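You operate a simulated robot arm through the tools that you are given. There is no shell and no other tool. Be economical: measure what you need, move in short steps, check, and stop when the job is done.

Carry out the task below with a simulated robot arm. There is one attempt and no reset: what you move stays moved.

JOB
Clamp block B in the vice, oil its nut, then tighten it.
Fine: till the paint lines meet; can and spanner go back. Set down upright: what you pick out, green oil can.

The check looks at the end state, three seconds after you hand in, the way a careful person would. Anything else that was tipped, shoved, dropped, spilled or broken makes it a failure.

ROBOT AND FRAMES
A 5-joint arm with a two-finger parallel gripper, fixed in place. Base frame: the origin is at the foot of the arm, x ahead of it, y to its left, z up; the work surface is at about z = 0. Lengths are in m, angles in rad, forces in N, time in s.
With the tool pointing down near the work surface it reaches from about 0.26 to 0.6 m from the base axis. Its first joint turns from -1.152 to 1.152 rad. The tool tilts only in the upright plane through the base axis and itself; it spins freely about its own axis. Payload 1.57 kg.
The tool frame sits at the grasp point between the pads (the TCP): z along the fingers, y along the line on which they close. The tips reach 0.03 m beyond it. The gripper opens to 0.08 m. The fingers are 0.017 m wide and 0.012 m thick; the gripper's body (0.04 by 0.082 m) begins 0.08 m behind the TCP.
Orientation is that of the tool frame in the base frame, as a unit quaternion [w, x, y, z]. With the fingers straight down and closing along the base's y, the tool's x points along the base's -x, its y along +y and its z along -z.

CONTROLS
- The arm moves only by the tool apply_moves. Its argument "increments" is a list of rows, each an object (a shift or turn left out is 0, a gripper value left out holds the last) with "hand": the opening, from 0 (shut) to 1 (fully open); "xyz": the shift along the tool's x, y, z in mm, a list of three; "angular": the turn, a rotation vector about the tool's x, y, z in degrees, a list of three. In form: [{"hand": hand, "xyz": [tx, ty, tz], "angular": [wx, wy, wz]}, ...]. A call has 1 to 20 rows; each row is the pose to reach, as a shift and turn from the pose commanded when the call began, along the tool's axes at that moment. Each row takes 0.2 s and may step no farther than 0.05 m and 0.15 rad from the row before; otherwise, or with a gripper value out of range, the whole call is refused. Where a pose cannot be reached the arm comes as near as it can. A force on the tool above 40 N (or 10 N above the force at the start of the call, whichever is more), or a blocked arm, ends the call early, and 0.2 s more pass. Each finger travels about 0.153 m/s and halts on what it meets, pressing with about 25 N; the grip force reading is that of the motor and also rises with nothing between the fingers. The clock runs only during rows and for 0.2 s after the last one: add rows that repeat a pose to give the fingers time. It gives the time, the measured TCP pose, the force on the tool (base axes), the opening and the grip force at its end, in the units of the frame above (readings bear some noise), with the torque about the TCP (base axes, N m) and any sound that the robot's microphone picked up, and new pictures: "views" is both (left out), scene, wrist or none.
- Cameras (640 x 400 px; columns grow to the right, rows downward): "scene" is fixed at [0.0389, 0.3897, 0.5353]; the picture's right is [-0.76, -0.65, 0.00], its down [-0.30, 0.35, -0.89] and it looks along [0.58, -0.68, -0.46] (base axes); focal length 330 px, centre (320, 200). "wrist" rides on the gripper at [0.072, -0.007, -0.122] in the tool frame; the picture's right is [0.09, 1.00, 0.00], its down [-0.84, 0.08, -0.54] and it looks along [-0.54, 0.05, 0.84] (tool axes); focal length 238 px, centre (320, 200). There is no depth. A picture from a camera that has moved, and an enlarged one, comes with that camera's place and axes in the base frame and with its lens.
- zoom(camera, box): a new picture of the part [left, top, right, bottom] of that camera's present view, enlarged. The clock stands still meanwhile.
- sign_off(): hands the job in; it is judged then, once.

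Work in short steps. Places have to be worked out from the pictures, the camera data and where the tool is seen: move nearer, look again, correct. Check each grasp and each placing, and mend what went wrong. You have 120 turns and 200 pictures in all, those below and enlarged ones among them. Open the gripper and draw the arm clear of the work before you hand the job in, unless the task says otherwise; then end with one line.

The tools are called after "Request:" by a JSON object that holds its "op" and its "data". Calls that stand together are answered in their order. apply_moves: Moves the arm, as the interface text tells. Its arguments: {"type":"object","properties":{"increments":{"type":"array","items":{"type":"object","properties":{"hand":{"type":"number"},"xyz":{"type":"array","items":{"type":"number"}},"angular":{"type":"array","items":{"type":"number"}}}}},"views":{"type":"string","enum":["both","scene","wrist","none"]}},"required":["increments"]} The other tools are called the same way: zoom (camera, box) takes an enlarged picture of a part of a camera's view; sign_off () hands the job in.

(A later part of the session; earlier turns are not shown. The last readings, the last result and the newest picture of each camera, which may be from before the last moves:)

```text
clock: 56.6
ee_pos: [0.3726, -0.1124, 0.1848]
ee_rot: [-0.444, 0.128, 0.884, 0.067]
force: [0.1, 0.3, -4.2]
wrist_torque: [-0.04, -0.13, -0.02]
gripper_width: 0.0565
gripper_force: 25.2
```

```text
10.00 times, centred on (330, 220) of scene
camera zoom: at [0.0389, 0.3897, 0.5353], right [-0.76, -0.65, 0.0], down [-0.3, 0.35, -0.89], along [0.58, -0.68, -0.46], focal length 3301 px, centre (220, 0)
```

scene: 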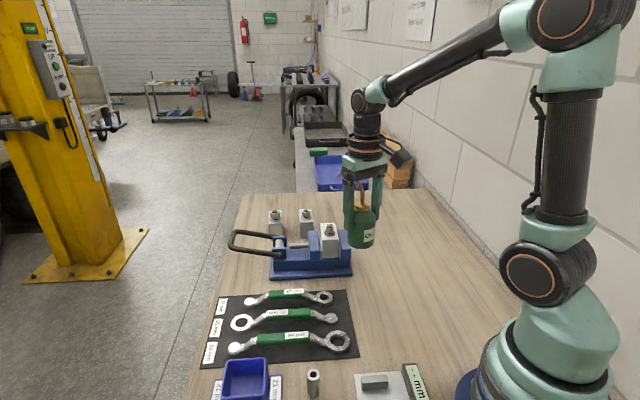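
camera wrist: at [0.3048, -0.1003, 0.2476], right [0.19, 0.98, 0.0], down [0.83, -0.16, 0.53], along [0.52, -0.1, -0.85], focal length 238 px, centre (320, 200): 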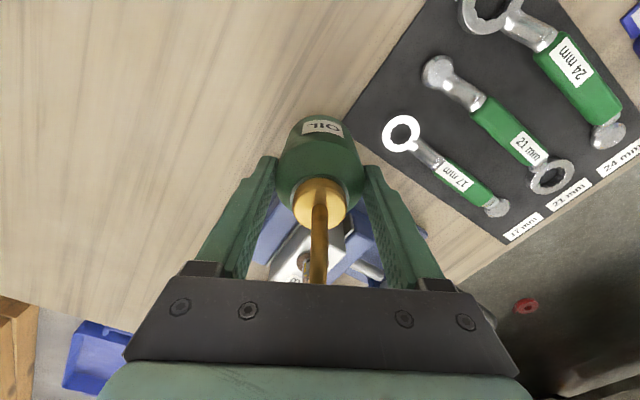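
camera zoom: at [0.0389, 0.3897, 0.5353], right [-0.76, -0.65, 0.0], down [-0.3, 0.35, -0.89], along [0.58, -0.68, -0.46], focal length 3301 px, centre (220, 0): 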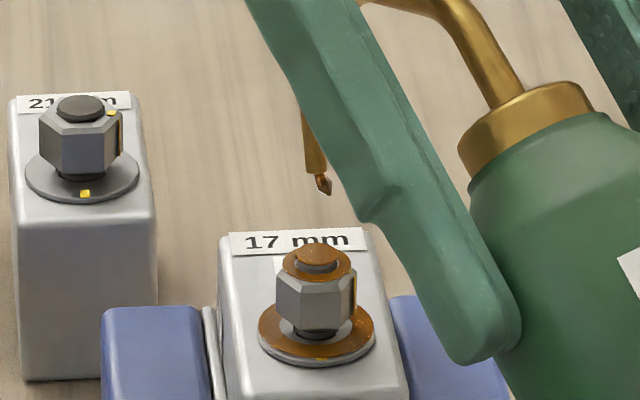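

Oil has wetted the nut and washer. I turn the can upright again about the tip before any more runs out.

Request:
{"op": "apply_moves", "data": {"increments": [{"xyz": [-6.7, 0, 10.6], "angular": [0, -7.5, 0]}, {"xyz": [-14.8, 0, 20.3], "angular": [0, -15, 0]}, {"xyz": [-24, 0, 28.9], "angular": [0, -22.5, 0]}, {"xyz": [-34.3, 0, 36.1], "angular": [0, -30, 0]}, {"xyz": [-45.5, 0, 42], "angular": [0, -37.5, 0]}, {"xyz": [-57.3, 0, 46.3], "angular": [0, -45, 0]}, {"xyz": [-69.6, 0, 49.1], "angular": [0, -52.5, 0]}, {"xyz": [-69.6, 0, 49.1], "angular": [0, -52.5, 0]}], "views": "none"}}

Request:
{"op": "zoom", "data": {"camera": "scene", "box": [290, 180, 370, 260]}}

```text
clock: 58.4
ee_pos: [0.3751, -0.1129, 0.0994]
ee_rot: [-0.006, 0.141, 0.99, 0.001]
force: [-0.6, -0.1, -3.8]
wrist_torque: [-0.01, 0.01, 0.01]
gripper_width: 0.0564
gripper_force: 24.8
```

```text
5.00 times, centred on (330, 220) of scene
camera zoom: at [0.0389, 0.3897, 0.5353], right [-0.76, -0.65, 0.0], down [-0.3, 0.35, -0.89], along [0.58, -0.68, -0.46], focal length 1650 px, centre (270, 100)
```

zoom: 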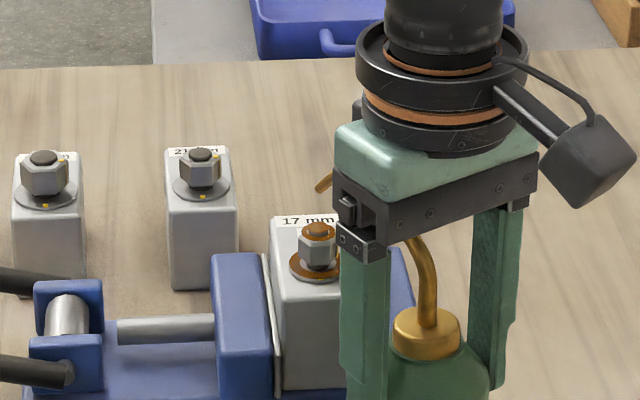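

No drop hangs from the spout now. I lift clear of the vice and carry the can back, spinning counter-clockwise 151° to its original heading.

Request:
{"op": "apply_moves", "data": {"increments": [{"xyz": [0, 0, -35]}, {"xyz": [5, 0, -75]}, {"xyz": [20, 0, -110]}, {"xyz": [33, 2, -115], "angular": [0, 0, -8]}, {"xyz": [33, 2, -115], "angular": [0, 0, -16.4]}, {"xyz": [33, 2, -115], "angular": [0, 0, -24.8]}, {"xyz": [33, 2, -115], "angular": [0, 0, -33.2]}, {"xyz": [33, 2, -115], "angular": [0, 0, -41.6]}, {"xyz": [33, 2, -115], "angular": [0, 0, -50]}, {"xyz": [33, 2, -115], "angular": [0, 0, -58.4]}, {"xyz": [33, 2, -115], "angular": [0, 0, -66.8]}, {"xyz": [33, 2, -115], "angular": [0, 0, -75.2]}, {"xyz": [33, 2, -115], "angular": [0, 0, -83.6]}, {"xyz": [33, 2, -115], "angular": [0, 0, -92]}, {"xyz": [33, 2, -115], "angular": [0, 0, -100.4]}, {"xyz": [33, 2, -115], "angular": [0, 0, -108.8]}, {"xyz": [33, 2, -115], "angular": [0, 0, -117.2]}, {"xyz": [33, 2, -115], "angular": [0, 0, -125.6]}, {"xyz": [33, 2, -115], "angular": [0, 0, -134]}, {"xyz": [33, 2, -115], "angular": [0, 0, -142.4]}], "views": "none"}}

```text
clock: 62.6
ee_pos: [0.3449, -0.1017, 0.2154]
ee_rot: [0.002, 0.892, -0.452, -0.007]
force: [-1.0, -0.1, -3.6]
wrist_torque: [-0.01, 0.03, 0.03]
gripper_width: 0.0562
gripper_force: 24.5
```

I complete the last 8° and move above the can's original spot at z≈0.10.

Request:
{"op": "apply_moves", "data": {"increments": [{"xyz": [-20, 15, 0], "angular": [0, 0, -4]}, {"xyz": [-40, 30, 0], "angular": [0, 0, -8.4]}, {"xyz": [-61.9, 45, 0], "angular": [0, 0, -8.4]}, {"xyz": [-61.9, 45, 40], "angular": [0, 0, -8.4]}, {"xyz": [-61.9, 45, 80], "angular": [0, 0, -8.4]}, {"xyz": [-61.9, 45, 115], "angular": [0, 0, -8.4]}, {"xyz": [-61.9, 45, 115], "angular": [0, 0, -8.4]}], "views": "wrist"}}

Request:
{"op": "zoom", "data": {"camera": "scene", "box": [340, 220, 440, 340]}}

```text
clock: 64.2
ee_pos: [0.2719, -0.08, 0.0978]
ee_rot: [0.0, 0.922, -0.386, -0.007]
force: [0.3, 0.6, -3.3]
wrist_torque: [0.01, 0.01, 0.03]
gripper_width: 0.0565
gripper_force: 25.2
camera wrist: at [0.3288, -0.1266, 0.2206], right [-0.65, -0.76, 0.01], down [-0.63, 0.54, 0.55], along [-0.43, 0.35, -0.83], focal length 238 px, centre (320, 200)
```

wrist: 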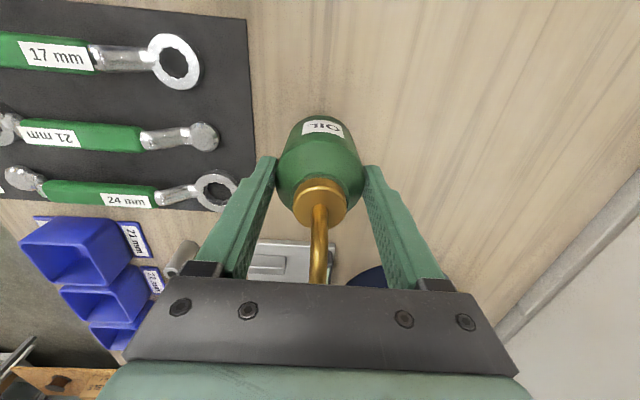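

```text
3.33 times, centred on (390, 280) of scene
camera zoom: at [0.0389, 0.3897, 0.5353], right [-0.76, -0.65, 0.0], down [-0.3, 0.35, -0.89], along [0.58, -0.68, -0.46], focal length 1100 px, centre (87, -67)
```

zoom: 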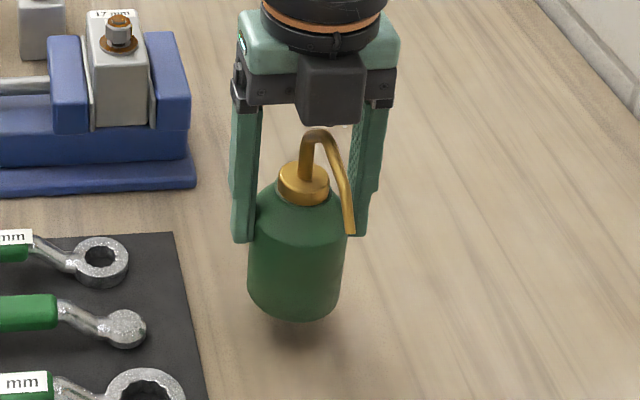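

Right over its place. I lower 24 mm, then 3 mm more gently, checking the force.

Request:
{"op": "apply_moves", "data": {"increments": [{"xyz": [-1, -1, 12]}, {"xyz": [-1, -1, 22]}, {"xyz": [-1, -1, 25]}, {"xyz": [-1, -1, 26.5]}, {"xyz": [-1, -1, 26.5]}], "views": "none"}}

```text
clock: 65.4
ee_pos: [0.2711, -0.0754, 0.0738]
ee_rot: [0.001, 0.922, -0.386, -0.007]
force: [0.0, -0.6, -4.2]
wrist_torque: [-0.02, 0.02, 0.01]
gripper_width: 0.0567
gripper_force: 24.3
```

Still hanging 2 mm up (−4.2 N). Down in 1 mm steps to touch.

Request:
{"op": "apply_moves", "data": {"increments": [{"xyz": [0, 0, 1]}, {"xyz": [0, 0, 2]}, {"xyz": [0, 0, 2.5]}, {"xyz": [0, 0, 2.5]}], "views": "none"}}

```text
clock: 66.4
ee_pos: [0.2724, -0.0774, 0.0721]
ee_rot: [0.001, 0.923, -0.386, -0.007]
force: [-6.4, 3.0, 19.2]
wrist_torque: [0.21, 0.06, 0.01]
gripper_width: 0.0567
gripper_force: 24.6
```

Contact. I ease off 1 mm, open, and rise straight up.

Request:
{"op": "apply_moves", "data": {"increments": [{"xyz": [0, 0, -1]}, {"xyz": [0, 0, -1], "hand": 0.8}, {"xyz": [0, 0, -1], "hand": 0.95}, {"xyz": [0, 0, -1], "hand": 0.95}, {"xyz": [0, 0, -30], "hand": 0.95}, {"xyz": [0, 0, -75], "hand": 0.95}, {"xyz": [0, 0, -120], "hand": 0.95}, {"xyz": [0, 0, -120], "hand": 0.95}], "views": "wrist"}}

Request:
{"op": "zoom", "data": {"camera": "scene", "box": [340, 220, 440, 340]}}

```text
clock: 68.2
ee_pos: [0.2717, -0.0799, 0.1913]
ee_rot: [0.001, 0.922, -0.387, -0.006]
force: [-0.1, -0.3, 0.2]
wrist_torque: [-0.02, -0.01, 0.01]
gripper_width: 0.0759
gripper_force: 0.0
camera wrist: at [0.3274, -0.1266, 0.3123], right [-0.65, -0.76, 0.01], down [-0.63, 0.54, 0.55], along [-0.43, 0.35, -0.83], focal length 238 px, centre (320, 200)
```

wrist: 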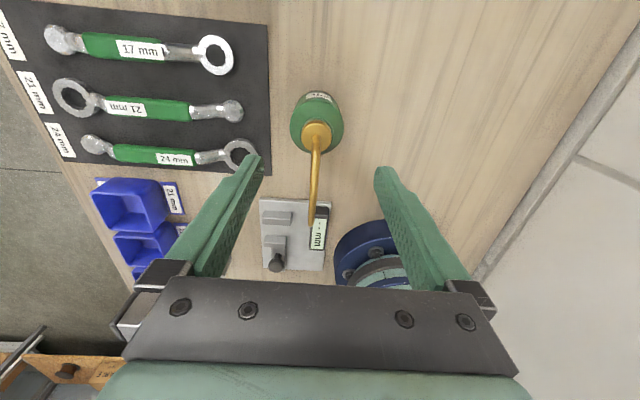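

```text
3.33 times, centred on (390, 280) of scene
camera zoom: at [0.0389, 0.3897, 0.5353], right [-0.76, -0.65, 0.0], down [-0.3, 0.35, -0.89], along [0.58, -0.68, -0.46], focal length 1100 px, centre (87, -67)
```

zoom: 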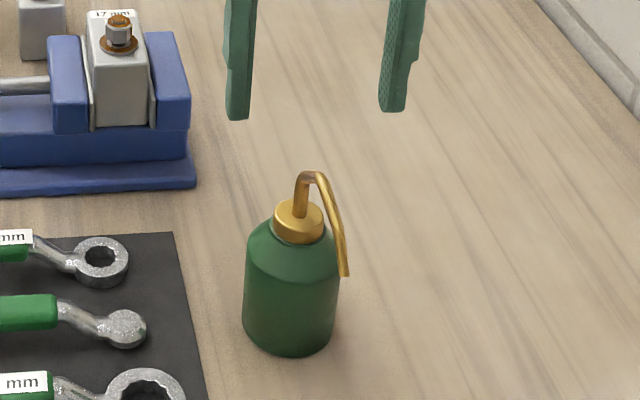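

The can is back upright on its spot. Next, the 17 mm spanner: ring centre ≈(0.390,-0.035), handle toward +d1 (45°), handle top ≈0.035. I move above its handle with the fingers turned to close across it.

Request:
{"op": "apply_moves", "data": {"increments": [{"xyz": [0, 0, -20], "angular": [0, 0, 0]}, {"xyz": [5, -21, -25], "angular": [0, 0, 8.2]}, {"xyz": [10, -42, -25], "angular": [0, 0, 16.4]}, {"xyz": [15, -63, -25], "angular": [0, 0, 24.6]}, {"xyz": [20, -84, -25], "angular": [0, 0, 32.8]}, {"xyz": [25, -105, -25], "angular": [0, 0, 41]}, {"xyz": [30, -126, -20], "angular": [0, 0, 49.2]}, {"xyz": [35, -147, -10], "angular": [0, 0, 57.4]}, {"xyz": [40, -168, 0], "angular": [0, 0, 65.6]}, {"xyz": [45, -189, 10], "angular": [0, 0, 73.8]}, {"xyz": [49.6, -210, 20], "angular": [0, 0, 82]}, {"xyz": [49.6, -210, 30], "angular": [0, 0, 90]}, {"xyz": [49.6, -210, 30], "angular": [0, 0, 90]}], "views": "both"}}

```text
clock: 71.0
ee_pos: [0.4573, 0.0353, 0.1573]
ee_rot: [-0.007, -0.379, 0.925, 0.001]
force: [0.0, -0.6, 0.0]
wrist_torque: [0.03, 0.02, -0.02]
gripper_width: 0.076
gripper_force: 0.0
camera wrist: at [0.4109, -0.0188, 0.2808], right [-0.76, 0.65, 0.01], down [0.55, 0.64, 0.53], along [0.34, 0.41, -0.85], focal length 238 px, centre (320, 200)
```

scene: 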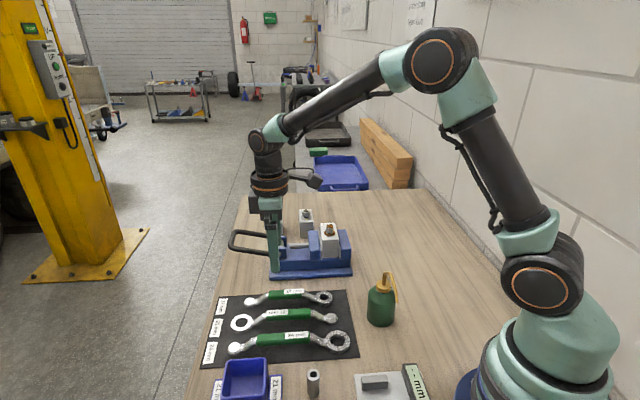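
wrist: 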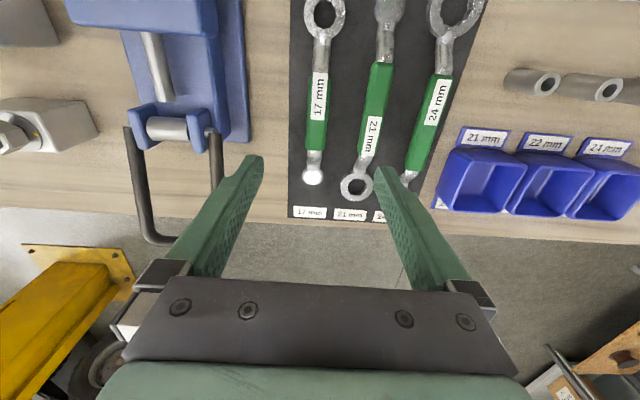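

Spanner handle axis is at d2≈0.300, spanning about 50–123 mm from the ring. I narrow the fingers to 40 mm so as not to touch the 21 mm spanner, then descend over the handle.

Request:
{"op": "apply_moves", "data": {"increments": [{"xyz": [0, -1.5, 10], "hand": 0.5}, {"xyz": [0.5, -1.5, 40], "hand": 0.5}, {"xyz": [1, -1.5, 75], "hand": 0.5}, {"xyz": [1.5, -1.5, 90], "hand": 0.5}, {"xyz": [1.5, -1.5, 90], "hand": 0.5}], "views": "wrist"}}

Request:
{"op": "zoom", "data": {"camera": "scene", "box": [210, 220, 370, 340]}}

```text
clock: 72.2
ee_pos: [0.454, 0.0362, 0.0699]
ee_rot: [-0.007, -0.379, 0.925, 0.002]
force: [0.4, -1.1, -0.1]
wrist_torque: [-0.03, 0.0, -0.04]
gripper_width: 0.04
gripper_force: 0.1
camera wrist: at [0.4083, -0.0204, 0.1928], right [-0.76, 0.64, 0.01], down [0.55, 0.64, 0.53], along [0.34, 0.41, -0.85], focal length 238 px, centre (320, 200)
```

wrist: 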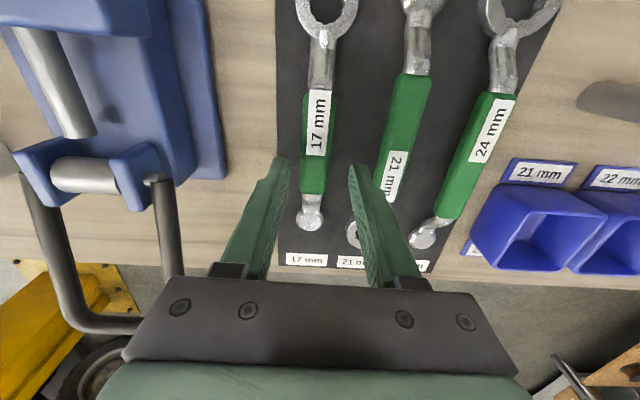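

```text
3.33 times, centred on (290, 280) of scene
camera zoom: at [0.0389, 0.3897, 0.5353], right [-0.76, -0.65, 0.0], down [-0.3, 0.35, -0.89], along [0.58, -0.68, -0.46], focal length 1100 px, centre (420, -67)
```

zoom: 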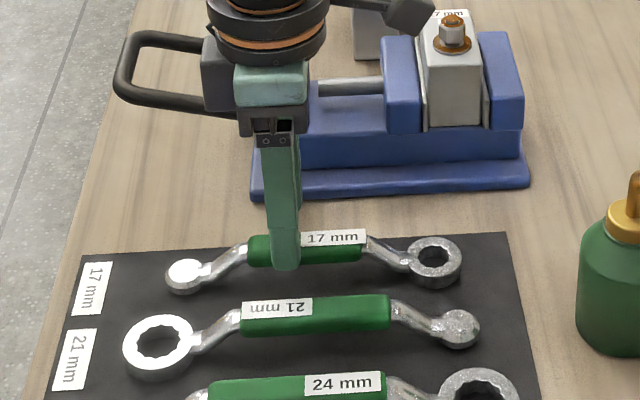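

Aligned. I descend the last 32 mm and close on the handle.

Request:
{"op": "apply_moves", "data": {"increments": [{"xyz": [0.3, 0, 15]}, {"xyz": [0.5, 0, 28]}, {"xyz": [0.5, 0, 32]}, {"xyz": [0.5, 0, 32], "hand": 0.3}, {"xyz": [0.5, 0, 32], "hand": 0.1}, {"xyz": [0.5, 0, 32], "hand": 0.1}], "views": "wrist"}}

Request:
{"op": "zoom", "data": {"camera": "scene", "box": [210, 220, 370, 340]}}

```text
clock: 73.6
ee_pos: [0.4555, 0.0339, 0.0391]
ee_rot: [-0.007, -0.38, 0.925, 0.002]
force: [0.7, 0.3, 0.2]
wrist_torque: [0.07, -0.08, 0.0]
gripper_width: 0.0216
gripper_force: 24.6
camera wrist: at [0.4096, -0.0207, 0.1616], right [-0.76, 0.64, 0.01], down [0.55, 0.64, 0.53], along [0.34, 0.41, -0.85], focal length 238 px, centre (320, 200)
```

wrist: 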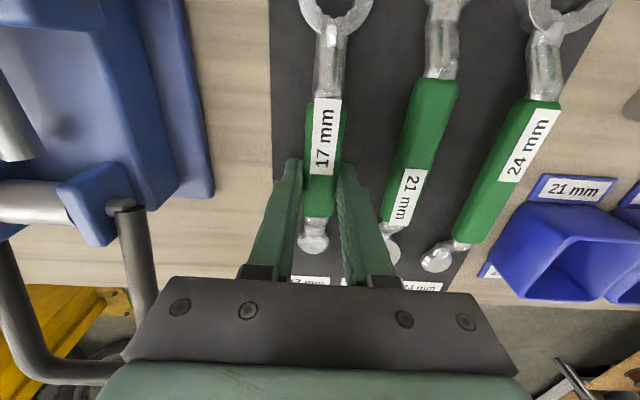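

```text
3.33 times, centred on (290, 280) of scene
camera zoom: at [0.0389, 0.3897, 0.5353], right [-0.76, -0.65, 0.0], down [-0.3, 0.35, -0.89], along [0.58, -0.68, -0.46], focal length 1100 px, centre (420, -67)
```

zoom: 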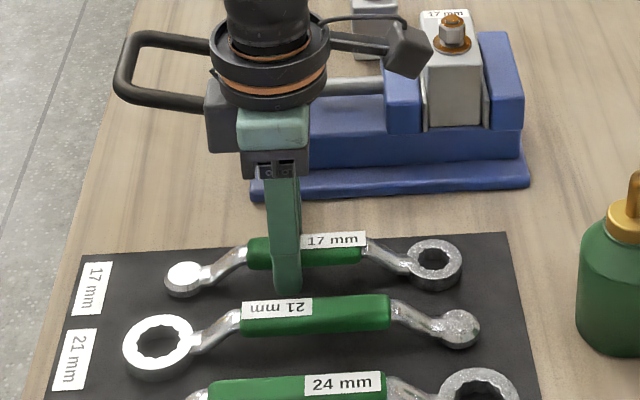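

Handle gripped at 21.6 mm. I lift to z≈0.19 and check the spanner hangs level.

Request:
{"op": "apply_moves", "data": {"increments": [{"xyz": [0, 0, -8]}, {"xyz": [0, 0, -30]}, {"xyz": [0, 0, -70]}, {"xyz": [0, 0, -115]}, {"xyz": [0, 0, -155]}, {"xyz": [0, 0, -155]}], "views": "wrist"}}

Request:
{"op": "zoom", "data": {"camera": "scene", "box": [200, 150, 380, 330]}}

```text
clock: 75.0
ee_pos: [0.4559, 0.0319, 0.1927]
ee_rot: [-0.006, -0.38, 0.925, 0.002]
force: [-0.1, 0.1, -0.7]
wrist_torque: [0.03, -0.02, -0.01]
gripper_width: 0.0216
gripper_force: 25.1
camera wrist: at [0.4095, -0.0226, 0.316], right [-0.76, 0.64, 0.01], down [0.55, 0.64, 0.53], along [0.34, 0.41, -0.85], focal length 238 px, centre (320, 200)
```

wrist: 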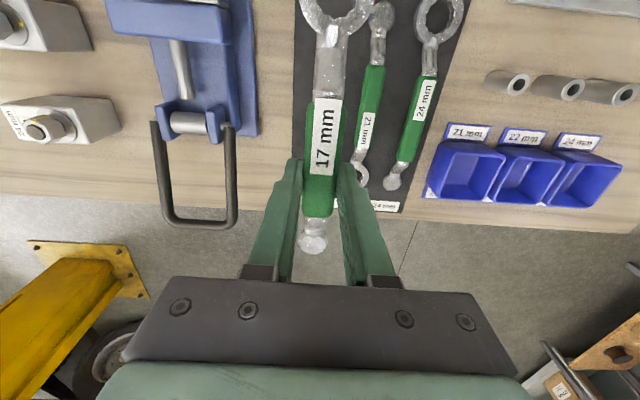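

```text
2.22 times, centred on (290, 240) of scene
camera zoom: at [0.0389, 0.3897, 0.5353], right [-0.76, -0.65, 0.0], down [-0.3, 0.35, -0.89], along [0.58, -0.68, -0.46], focal length 734 px, centre (387, 111)
```

zoom: 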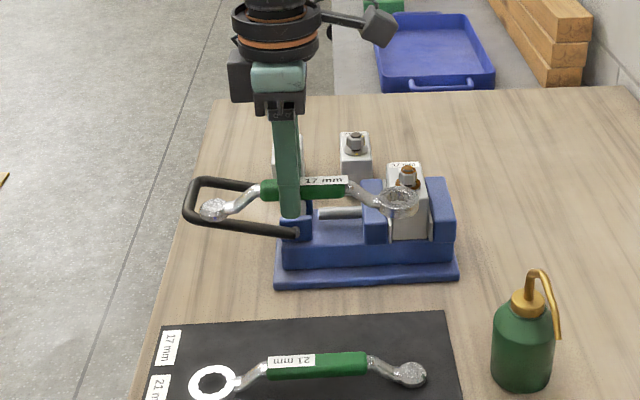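

Level and firm. I move so the nut appears beside the ring in the wrist view, to measure the nut's angle and the paint marks.

Request:
{"op": "apply_moves", "data": {"increments": [{"xyz": [19, -27, 0]}, {"xyz": [38, -54, 0]}, {"xyz": [58, -80, 0]}, {"xyz": [58, -80, 0]}], "views": "wrist"}}

Request:
{"op": "zoom", "data": {"camera": "wrist", "box": [240, 30, 310, 110]}}

Request:
{"op": "zoom", "data": {"camera": "wrist", "box": [200, 0, 400, 120]}}

```text
clock: 76.0
ee_pos: [0.4707, -0.0623, 0.1927]
ee_rot: [-0.006, -0.38, 0.925, 0.003]
force: [-0.5, 0.9, -0.7]
wrist_torque: [0.05, -0.04, -0.03]
gripper_width: 0.0215
gripper_force: 25.2
camera wrist: at [0.4251, -0.1175, 0.3159], right [-0.76, 0.64, 0.01], down [0.55, 0.64, 0.54], along [0.34, 0.42, -0.84], focal length 238 px, centre (320, 200)
```

wrist: 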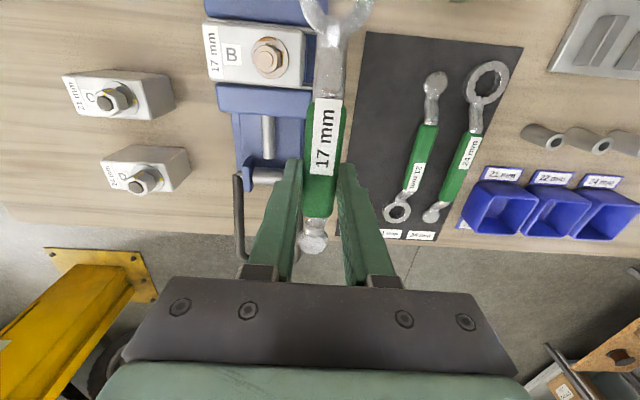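

```text
5.00 times, centred on (275, 70) of wrist
camera zoom: at [0.4251, -0.1175, 0.3159], right [-0.76, 0.64, 0.01], down [0.55, 0.64, 0.54], along [0.34, 0.42, -0.84], focal length 1192 px, centre (545, 850)
```

zoom: 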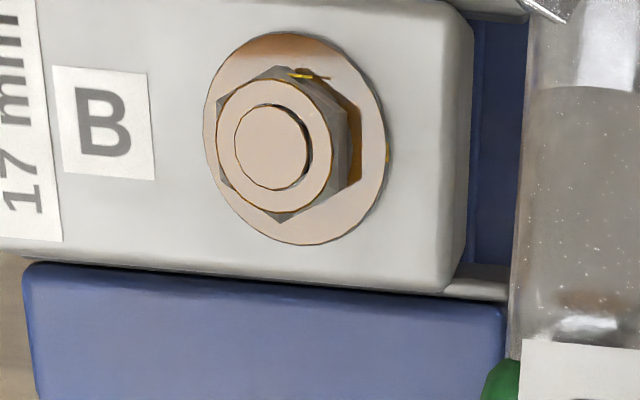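

```text
3.20 times, centred on (300, 60) of wrist
camera zoom: at [0.4251, -0.1175, 0.3159], right [-0.76, 0.64, 0.01], down [0.55, 0.64, 0.54], along [0.34, 0.42, -0.84], focal length 763 px, centre (384, 648)
```

zoom: 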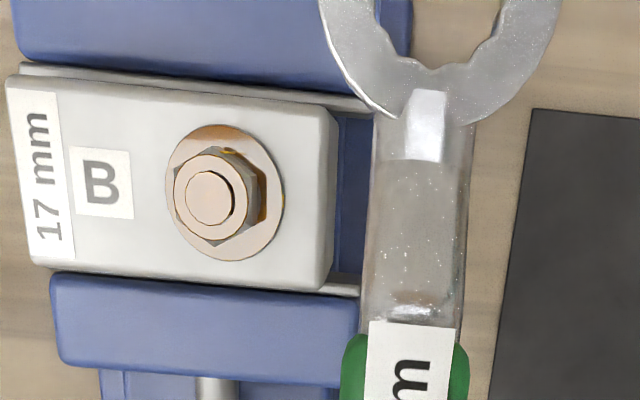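

Request:
{"op": "zoom", "data": {"camera": "wrist", "box": [290, 0, 380, 50]}}

Request:
{"op": "zoom", "data": {"camera": "scene", "box": [310, 200, 370, 260]}}

```text
7.11 times, centred on (335, 25) of wrist
camera zoom: at [0.4251, -0.1175, 0.3159], right [-0.76, 0.64, 0.01], down [0.55, 0.64, 0.54], along [0.34, 0.42, -0.84], focal length 1695 px, centre (213, 1444)
```

zoom: 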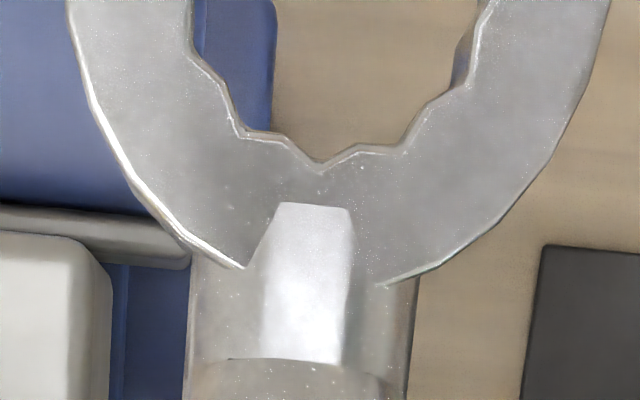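

```text
6.67 times, centred on (340, 230) of scene
camera zoom: at [0.0389, 0.3897, 0.5353], right [-0.76, -0.65, 0.0], down [-0.3, 0.35, -0.89], along [0.58, -0.68, -0.46], focal length 2201 px, centre (187, 0)
```

zoom: 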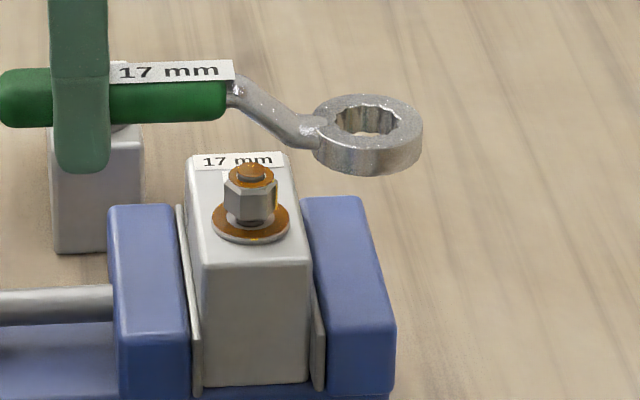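

The ring notch lines up with the handle, the nut's corners lie along the handle direction, and the marks show about 60° of tightening needed. Ring centre is 93.7 mm from TCP; I bring it over the nut at (0.4576,-0.1368), 20 mm above.

Request:
{"op": "apply_moves", "data": {"increments": [{"xyz": [-11, -15, 0]}, {"xyz": [-22, -30, 0]}, {"xyz": [-32, -44.5, 4]}, {"xyz": [-32, -44.5, 14]}, {"xyz": [-32, -44.5, 14]}], "views": "wrist"}}

Request:
{"op": "zoom", "data": {"camera": "scene", "box": [300, 190, 370, 260]}}

Request:
{"op": "zoom", "data": {"camera": "wrist", "box": [290, 0, 380, 50]}}

```text
clock: 77.2
ee_pos: [0.5246, -0.0752, 0.1784]
ee_rot: [-0.006, -0.379, 0.925, 0.004]
force: [-0.4, 0.8, -2.4]
wrist_torque: [0.02, -0.02, 0.03]
gripper_width: 0.0213
gripper_force: 24.4
camera wrist: at [0.4794, -0.1288, 0.3005], right [-0.76, 0.64, 0.01], down [0.55, 0.64, 0.54], along [0.34, 0.42, -0.84], focal length 238 px, centre (320, 200)
```

wrist: 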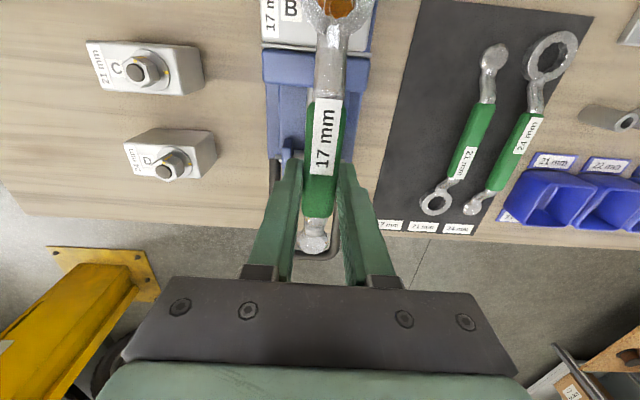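

```text
5.71 times, centred on (335, 225) of scene
camera zoom: at [0.0389, 0.3897, 0.5353], right [-0.76, -0.65, 0.0], down [-0.3, 0.35, -0.89], along [0.58, -0.68, -0.46], focal length 1886 px, centre (234, 57)
```

zoom: 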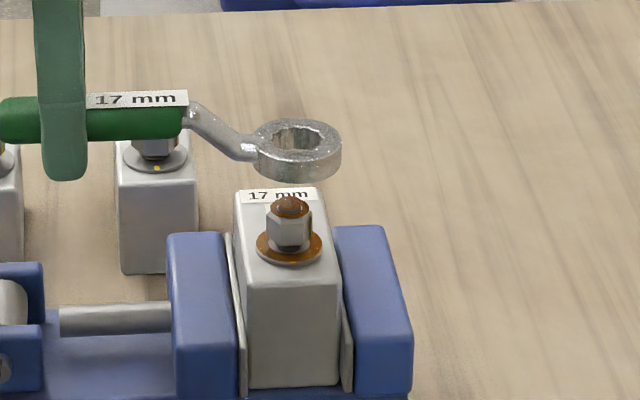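

```text
7.11 times, centred on (335, 25) of wrist
camera zoom: at [0.4794, -0.1288, 0.3005], right [-0.76, 0.64, 0.01], down [0.55, 0.64, 0.54], along [0.34, 0.42, -0.84], focal length 1695 px, centre (213, 1444)
```

zoom: 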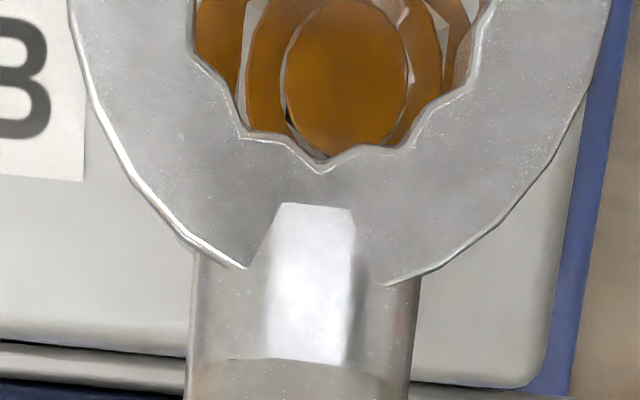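

Both cameras agree the ring is off by ≈2.6 mm along +d1 and ≈2.7 mm along −d2. I correct that and lower 12 mm, then re-check.

Request:
{"op": "apply_moves", "data": {"increments": [{"xyz": [-2.6, 2.7, 0]}, {"xyz": [-2.6, 2.7, 6]}, {"xyz": [-2.6, 2.7, 13]}, {"xyz": [-2.6, 2.7, 13]}, {"xyz": [-2.6, 2.7, 13]}], "views": "none"}}

Request:
{"op": "zoom", "data": {"camera": "scene", "box": [310, 200, 360, 250]}}

Request:
{"op": "zoom", "data": {"camera": "wrist", "box": [290, 0, 380, 50]}}

```text
clock: 78.4
ee_pos: [0.527, -0.0697, 0.1661]
ee_rot: [-0.005, -0.379, 0.925, 0.003]
force: [-0.4, -0.3, -2.2]
wrist_torque: [0.02, 0.02, -0.01]
gripper_width: 0.0216
gripper_force: 24.8
```

```text
8.00 times, centred on (335, 225) of scene
camera zoom: at [0.0389, 0.3897, 0.5353], right [-0.76, -0.65, 0.0], down [-0.3, 0.35, -0.89], along [0.58, -0.68, -0.46], focal length 2641 px, centre (200, 0)
```

zoom: 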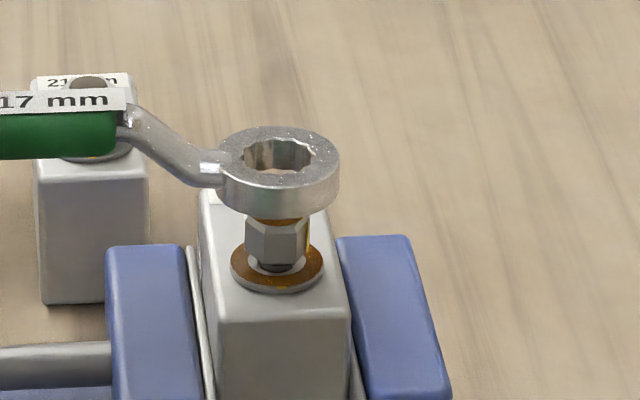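

```text
7.11 times, centred on (335, 25) of wrist
camera zoom: at [0.4799, -0.1247, 0.2881], right [-0.76, 0.65, 0.01], down [0.55, 0.64, 0.54], along [0.34, 0.42, -0.84], focal length 1695 px, centre (213, 1444)
```

zoom: 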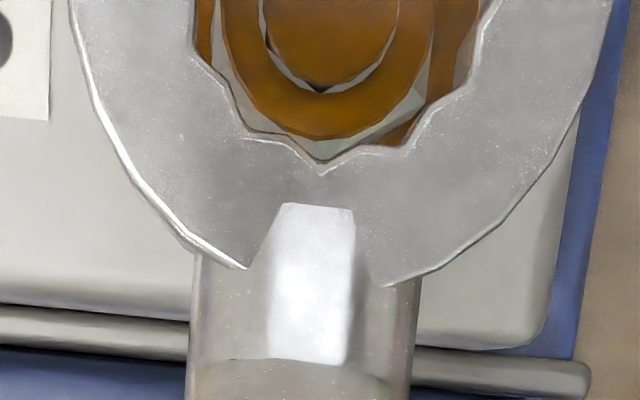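

Ring and nut are now coaxial in both views, and the notch matches the nut's corner. I lower onto the nut in small steps, watching the force.

Request:
{"op": "apply_moves", "data": {"increments": [{"xyz": [0, 0, 5]}, {"xyz": [0, 0, 10]}, {"xyz": [0, 0, 13]}, {"xyz": [0, 0, 16]}, {"xyz": [0, 0, 16]}], "views": "none"}}

Request:
{"op": "zoom", "data": {"camera": "scene", "box": [310, 200, 360, 250]}}

Request:
{"op": "zoom", "data": {"camera": "wrist", "box": [290, 0, 380, 50]}}

```text
clock: 79.6
ee_pos: [0.5258, -0.0694, 0.1501]
ee_rot: [-0.006, -0.379, 0.925, 0.003]
force: [0.0, -0.5, -2.4]
wrist_torque: [0.03, -0.06, -0.01]
gripper_width: 0.0215
gripper_force: 25.2
```

```text
8.00 times, centred on (335, 225) of scene
camera zoom: at [0.0389, 0.3897, 0.5353], right [-0.76, -0.65, 0.0], down [-0.3, 0.35, -0.89], along [0.58, -0.68, -0.46], focal length 2641 px, centre (200, 0)
```

zoom: 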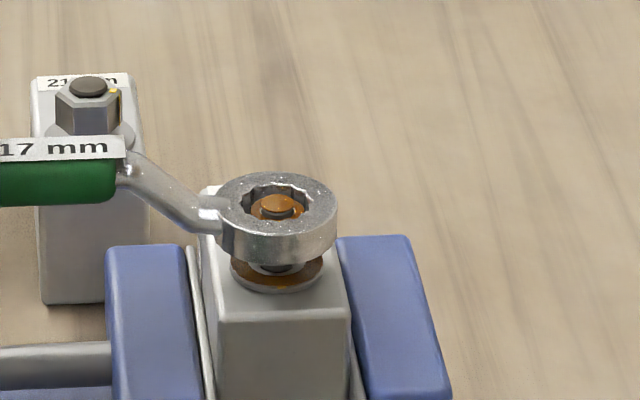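

```text
7.11 times, centred on (335, 25) of wrist
camera zoom: at [0.4801, -0.1245, 0.2722], right [-0.76, 0.65, 0.01], down [0.55, 0.64, 0.54], along [0.34, 0.42, -0.84], focal length 1695 px, centre (213, 1444)
```

zoom: 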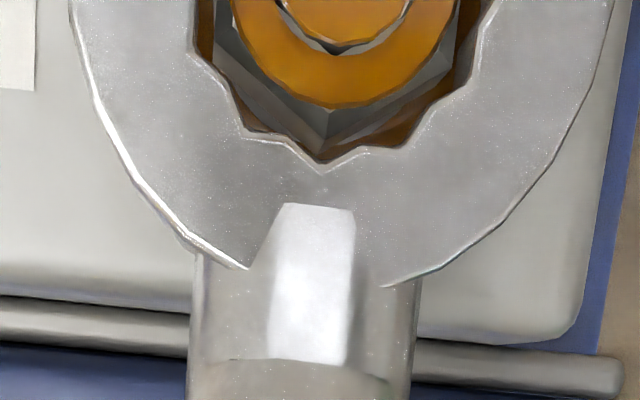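

The ring has already slipped over the nut's top without contact. I lower a further 6 mm.

Request:
{"op": "apply_moves", "data": {"increments": [{"xyz": [0, 0, 2]}, {"xyz": [0, 0, 4]}, {"xyz": [0, 0, 6]}, {"xyz": [0, 0, 6]}], "views": "none"}}

Request:
{"op": "zoom", "data": {"camera": "scene", "box": [310, 200, 360, 250]}}

Request:
{"op": "zoom", "data": {"camera": "wrist", "box": [290, 0, 380, 50]}}

```text
clock: 80.6
ee_pos: [0.525, -0.0698, 0.1455]
ee_rot: [-0.006, -0.379, 0.926, 0.003]
force: [0.0, -0.4, -2.0]
wrist_torque: [0.04, -0.03, 0.0]
gripper_width: 0.0212
gripper_force: 25.1
```

```text
8.00 times, centred on (335, 225) of scene
camera zoom: at [0.0389, 0.3897, 0.5353], right [-0.76, -0.65, 0.0], down [-0.3, 0.35, -0.89], along [0.58, -0.68, -0.46], focal length 2641 px, centre (200, 0)
```

zoom: 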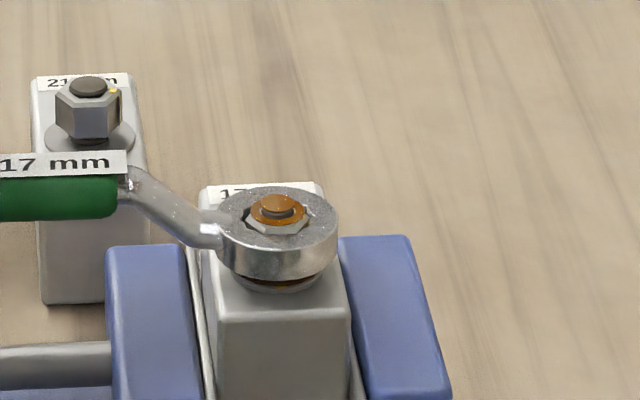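

```text
7.11 times, centred on (335, 25) of wrist
camera zoom: at [0.48, -0.125, 0.2668], right [-0.76, 0.64, 0.01], down [0.55, 0.64, 0.54], along [0.34, 0.42, -0.84], focal length 1695 px, centre (213, 1444)
```

zoom: 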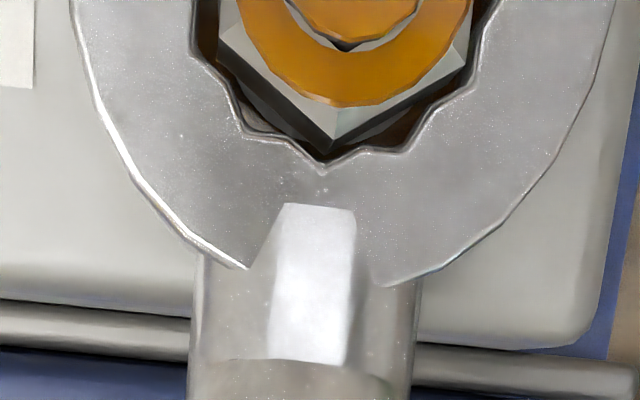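

The ring is seated with its notch on the nut's corner. I begin turning clockwise about the nut, first 20°, watching the torque.

Request:
{"op": "apply_moves", "data": {"increments": [{"xyz": [0.2, -6.6, 0.5], "angular": [0, 0, 4]}, {"xyz": [0.9, -13.1, 1], "angular": [0, 0, 8]}, {"xyz": [2.1, -19.5, 1], "angular": [0, 0, 12]}, {"xyz": [3.6, -25.9, 1], "angular": [0, 0, 16]}, {"xyz": [5.7, -32.1, 1], "angular": [0, 0, 20]}, {"xyz": [5.7, -32.1, 1], "angular": [0, 0, 20]}], "views": "wrist"}}

Request:
{"op": "zoom", "data": {"camera": "scene", "box": [310, 200, 360, 250]}}

Request:
{"op": "zoom", "data": {"camera": "wrist", "box": [290, 0, 380, 50]}}

```text
clock: 82.0
ee_pos: [0.5449, -0.0974, 0.1404]
ee_rot: [-0.007, -0.213, 0.977, 0.003]
force: [-0.2, -0.7, -1.7]
wrist_torque: [0.01, -0.04, 0.01]
gripper_width: 0.0214
gripper_force: 25.0
camera wrist: at [0.4827, -0.133, 0.2636], right [-0.5, 0.87, 0.01], down [0.74, 0.42, 0.53], along [0.46, 0.27, -0.85], focal length 238 px, centre (320, 200)
```

wrist: 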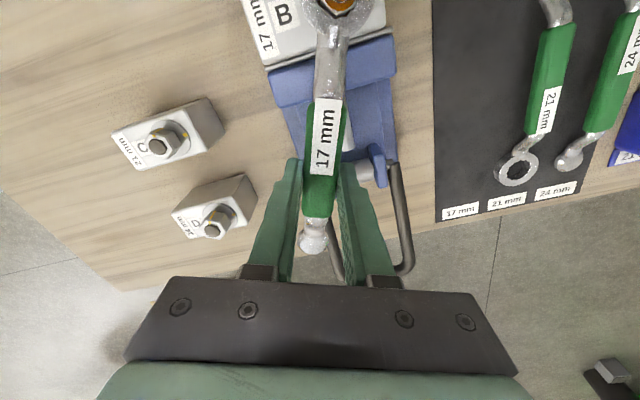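

```text
8.00 times, centred on (335, 225) of scene
camera zoom: at [0.0389, 0.3897, 0.5353], right [-0.76, -0.65, 0.0], down [-0.3, 0.35, -0.89], along [0.58, -0.68, -0.46], focal length 2641 px, centre (200, 0)
```

zoom: 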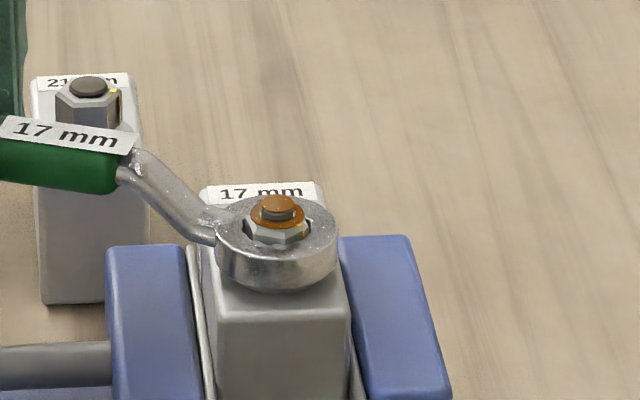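

```text
7.11 times, centred on (335, 25) of wrist
camera zoom: at [0.4827, -0.133, 0.2636], right [-0.5, 0.87, 0.01], down [0.74, 0.42, 0.53], along [0.46, 0.27, -0.85], focal length 1695 px, centre (213, 1444)
```

zoom: 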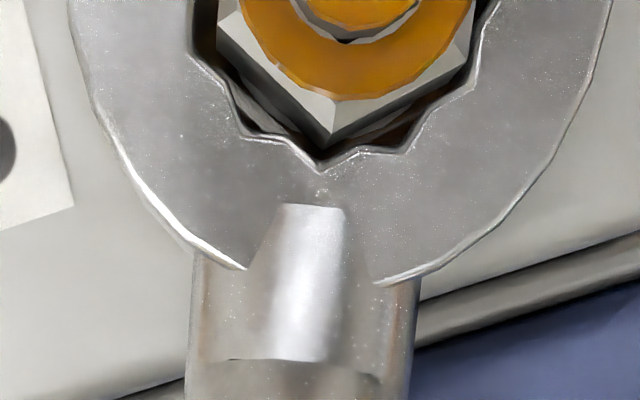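

The nut turns with the ring, almost freely. I continue another 36°, then check the marks.

Request:
{"op": "apply_moves", "data": {"increments": [{"xyz": [0.2, -6.6, -0.5], "angular": [0, 0, 4]}, {"xyz": [0.9, -13.1, -1], "angular": [0, 0, 8]}, {"xyz": [2.1, -19.5, -1], "angular": [0, 0, 12]}, {"xyz": [3.6, -25.9, -1], "angular": [0, 0, 16]}, {"xyz": [5.7, -32.1, -1], "angular": [0, 0, 20]}, {"xyz": [8.1, -38.2, -1], "angular": [0, 0, 24]}, {"xyz": [11, -44.1, -1], "angular": [0, 0, 28]}, {"xyz": [14.3, -49.8, -1], "angular": [0, 0, 32]}, {"xyz": [18, -55.3, -1], "angular": [0, 0, 36]}, {"xyz": [18, -55.3, -1], "angular": [0, 0, 36]}], "views": "wrist"}}

Request:
{"op": "zoom", "data": {"camera": "scene", "box": [310, 200, 360, 250]}}

Request:
{"op": "zoom", "data": {"camera": "wrist", "box": [290, 0, 380, 50]}}

```text
clock: 84.2
ee_pos: [0.5499, -0.1558, 0.1434]
ee_rot: [-0.007, 0.101, 0.995, 0.002]
force: [-1.1, 5.3, -1.9]
wrist_torque: [0.11, -0.08, 0.01]
gripper_width: 0.0216
gripper_force: 25.2
camera wrist: at [0.4796, -0.148, 0.2656], right [0.11, 0.99, 0.0], down [0.84, -0.09, 0.53], along [0.53, -0.06, -0.85], focal length 238 px, centre (320, 200)
```

wrist: 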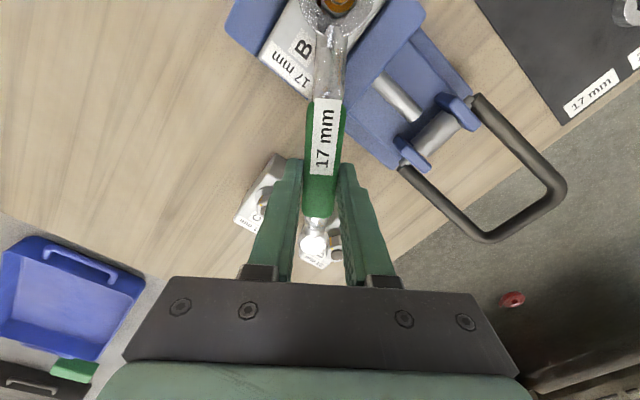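

```text
8.00 times, centred on (335, 225) of scene
camera zoom: at [0.0389, 0.3897, 0.5353], right [-0.76, -0.65, 0.0], down [-0.3, 0.35, -0.89], along [0.58, -0.68, -0.46], focal length 2641 px, centre (200, 0)
```

zoom: 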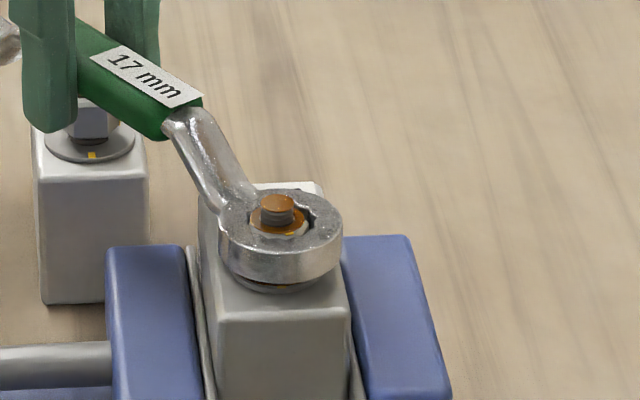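

```text
7.11 times, centred on (335, 25) of wrist
camera zoom: at [0.4796, -0.148, 0.2656], right [0.11, 0.99, 0.0], down [0.84, -0.09, 0.53], along [0.53, -0.06, -0.85], focal length 1695 px, centre (213, 1444)
```

zoom: 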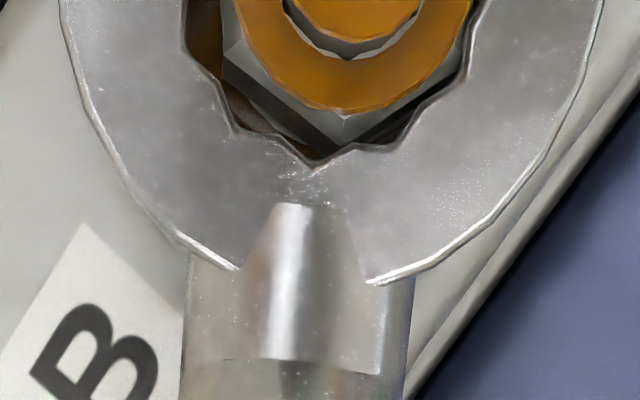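

Request:
{"op": "zoom", "data": {"camera": "scene", "box": [334, 218, 356, 240]}}

```text
16.00 times, centred on (345, 229) of scene
camera zoom: at [0.0389, 0.3897, 0.5353], right [-0.76, -0.65, 0.0], down [-0.3, 0.35, -0.89], along [0.58, -0.68, -0.46], focal length 5282 px, centre (-80, -264)
```

zoom: 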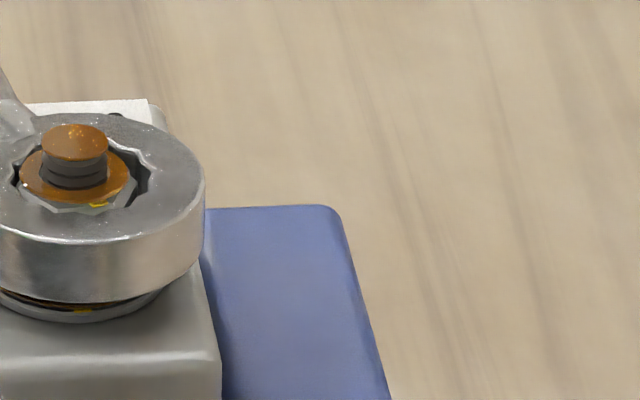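

The nut's mark is still about 19° short of the washer's mark. I keep turning 12° more and look again.

Request:
{"op": "apply_moves", "data": {"increments": [{"xyz": [0.2, -6.6, 0], "angular": [0, 0, 4]}, {"xyz": [0.9, -13.1, 0], "angular": [0, 0, 8]}, {"xyz": [2.1, -19.5, 0], "angular": [0, 0, 12]}, {"xyz": [2.1, -19.5, 0], "angular": [0, 0, 12]}], "views": "none"}}

Request:
{"op": "zoom", "data": {"camera": "scene", "box": [318, 214, 348, 244]}}

Request:
{"op": "zoom", "data": {"camera": "wrist", "box": [290, 0, 380, 50]}}

```text
clock: 85.2
ee_pos: [0.545, -0.1742, 0.1433]
ee_rot: [-0.007, 0.203, 0.979, 0.001]
force: [1.0, 2.4, -2.2]
wrist_torque: [0.03, -0.1, 0.43]
gripper_width: 0.0217
gripper_force: 24.5
```

```text
13.33 times, centred on (333, 229) of scene
camera zoom: at [0.0389, 0.3897, 0.5353], right [-0.76, -0.65, 0.0], down [-0.3, 0.35, -0.89], along [0.58, -0.68, -0.46], focal length 4401 px, centre (147, -187)
```

zoom: 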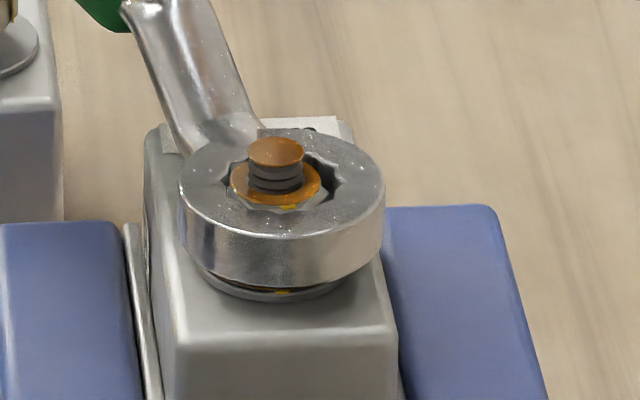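

```text
7.11 times, centred on (335, 25) of wrist
camera zoom: at [0.4771, -0.1505, 0.2656], right [0.31, 0.95, 0.0], down [0.8, -0.27, 0.53], along [0.5, -0.17, -0.85], focal length 1695 px, centre (213, 1444)
```

zoom: 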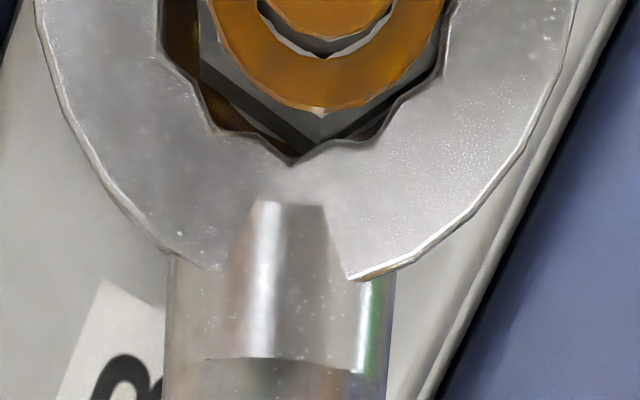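

About 10° remain; the torque is now rising (0.43 N·m). I turn another 10°.

Request:
{"op": "apply_moves", "data": {"increments": [{"xyz": [0.2, -6.6, 0], "angular": [0, 0, 4]}, {"xyz": [0.9, -13.1, 0], "angular": [0, 0, 8]}, {"xyz": [1.5, -16.4, 0], "angular": [0, 0, 10]}, {"xyz": [1.5, -16.4, 0], "angular": [0, 0, 10]}], "views": "none"}}

Request:
{"op": "zoom", "data": {"camera": "scene", "box": [318, 214, 348, 244]}}

Request:
{"op": "zoom", "data": {"camera": "wrist", "box": [260, 0, 400, 80]}}

```text
clock: 86.2
ee_pos: [0.5379, -0.1866, 0.1416]
ee_rot: [-0.007, 0.288, 0.958, 0.0]
force: [2.7, 7.5, -1.1]
wrist_torque: [0.21, -0.14, 0.26]
gripper_width: 0.022
gripper_force: 25.0
```

```text
13.33 times, centred on (333, 229) of scene
camera zoom: at [0.0389, 0.3897, 0.5353], right [-0.76, -0.65, 0.0], down [-0.3, 0.35, -0.89], along [0.58, -0.68, -0.46], focal length 4401 px, centre (147, -187)
```

zoom: 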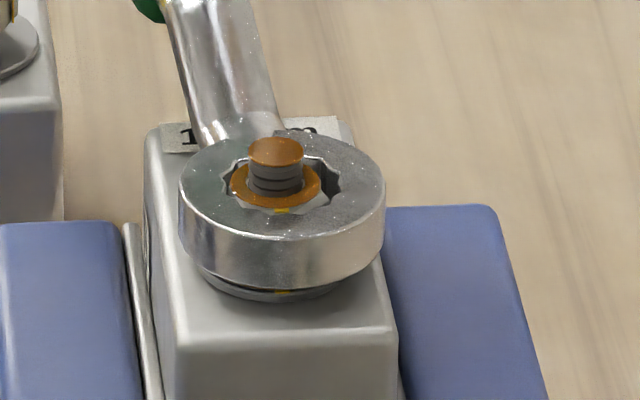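

```text
4.57 times, centred on (330, 40) of wrist
camera zoom: at [0.4747, -0.1534, 0.2652], right [0.47, 0.88, 0.0], down [0.75, -0.4, 0.53], along [0.47, -0.25, -0.85], focal length 1090 px, centre (274, 931)
```

zoom: 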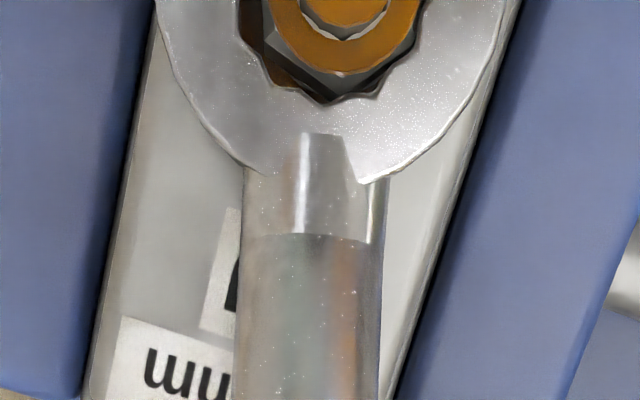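

Request:
{"op": "zoom", "data": {"camera": "scene", "box": [330, 220, 346, 240]}}

```text
16.00 times, centred on (338, 230) of scene
camera zoom: at [0.0389, 0.3897, 0.5353], right [-0.76, -0.65, 0.0], down [-0.3, 0.35, -0.89], along [0.58, -0.68, -0.46], focal length 5282 px, centre (32, -280)
```

zoom: 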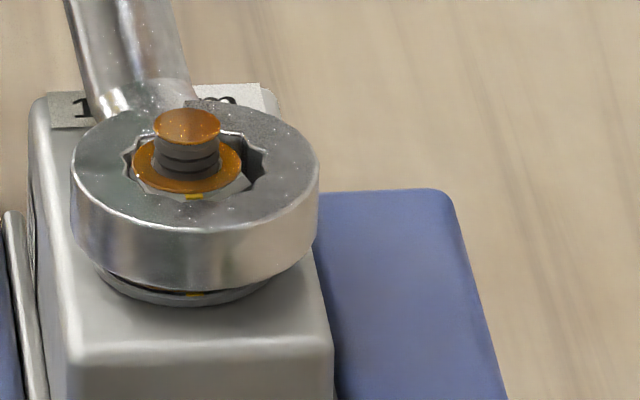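

Nut mark and washer mark are within about 4°. I turn 4° more.

Request:
{"op": "apply_moves", "data": {"increments": [{"xyz": [0.1, -3.3, 0], "angular": [0, 0, 2]}, {"xyz": [0.2, -6.6, 0], "angular": [0, 0, 4]}, {"xyz": [0.2, -6.6, 0], "angular": [0, 0, 4]}], "views": "none"}}

Request:
{"op": "zoom", "data": {"camera": "scene", "box": [330, 220, 346, 240]}}

```text
clock: 87.0
ee_pos: [0.5347, -0.1931, 0.1419]
ee_rot: [-0.006, 0.321, 0.947, 0.0]
force: [6.7, 4.0, 1.3]
wrist_torque: [0.33, -0.03, 0.46]
gripper_width: 0.0216
gripper_force: 25.3
```

```text
16.00 times, centred on (338, 230) of scene
camera zoom: at [0.0389, 0.3897, 0.5353], right [-0.76, -0.65, 0.0], down [-0.3, 0.35, -0.89], along [0.58, -0.68, -0.46], focal length 5282 px, centre (32, -280)
```

zoom: 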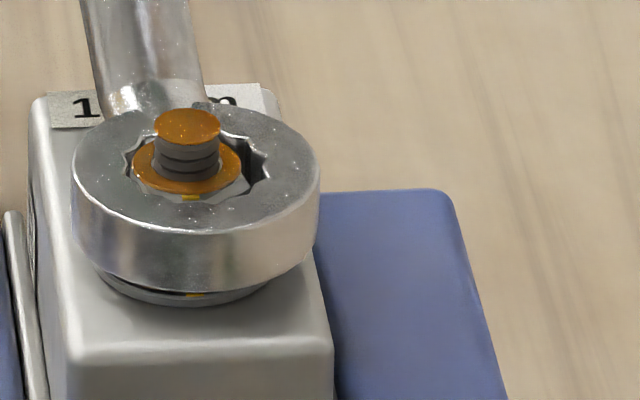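

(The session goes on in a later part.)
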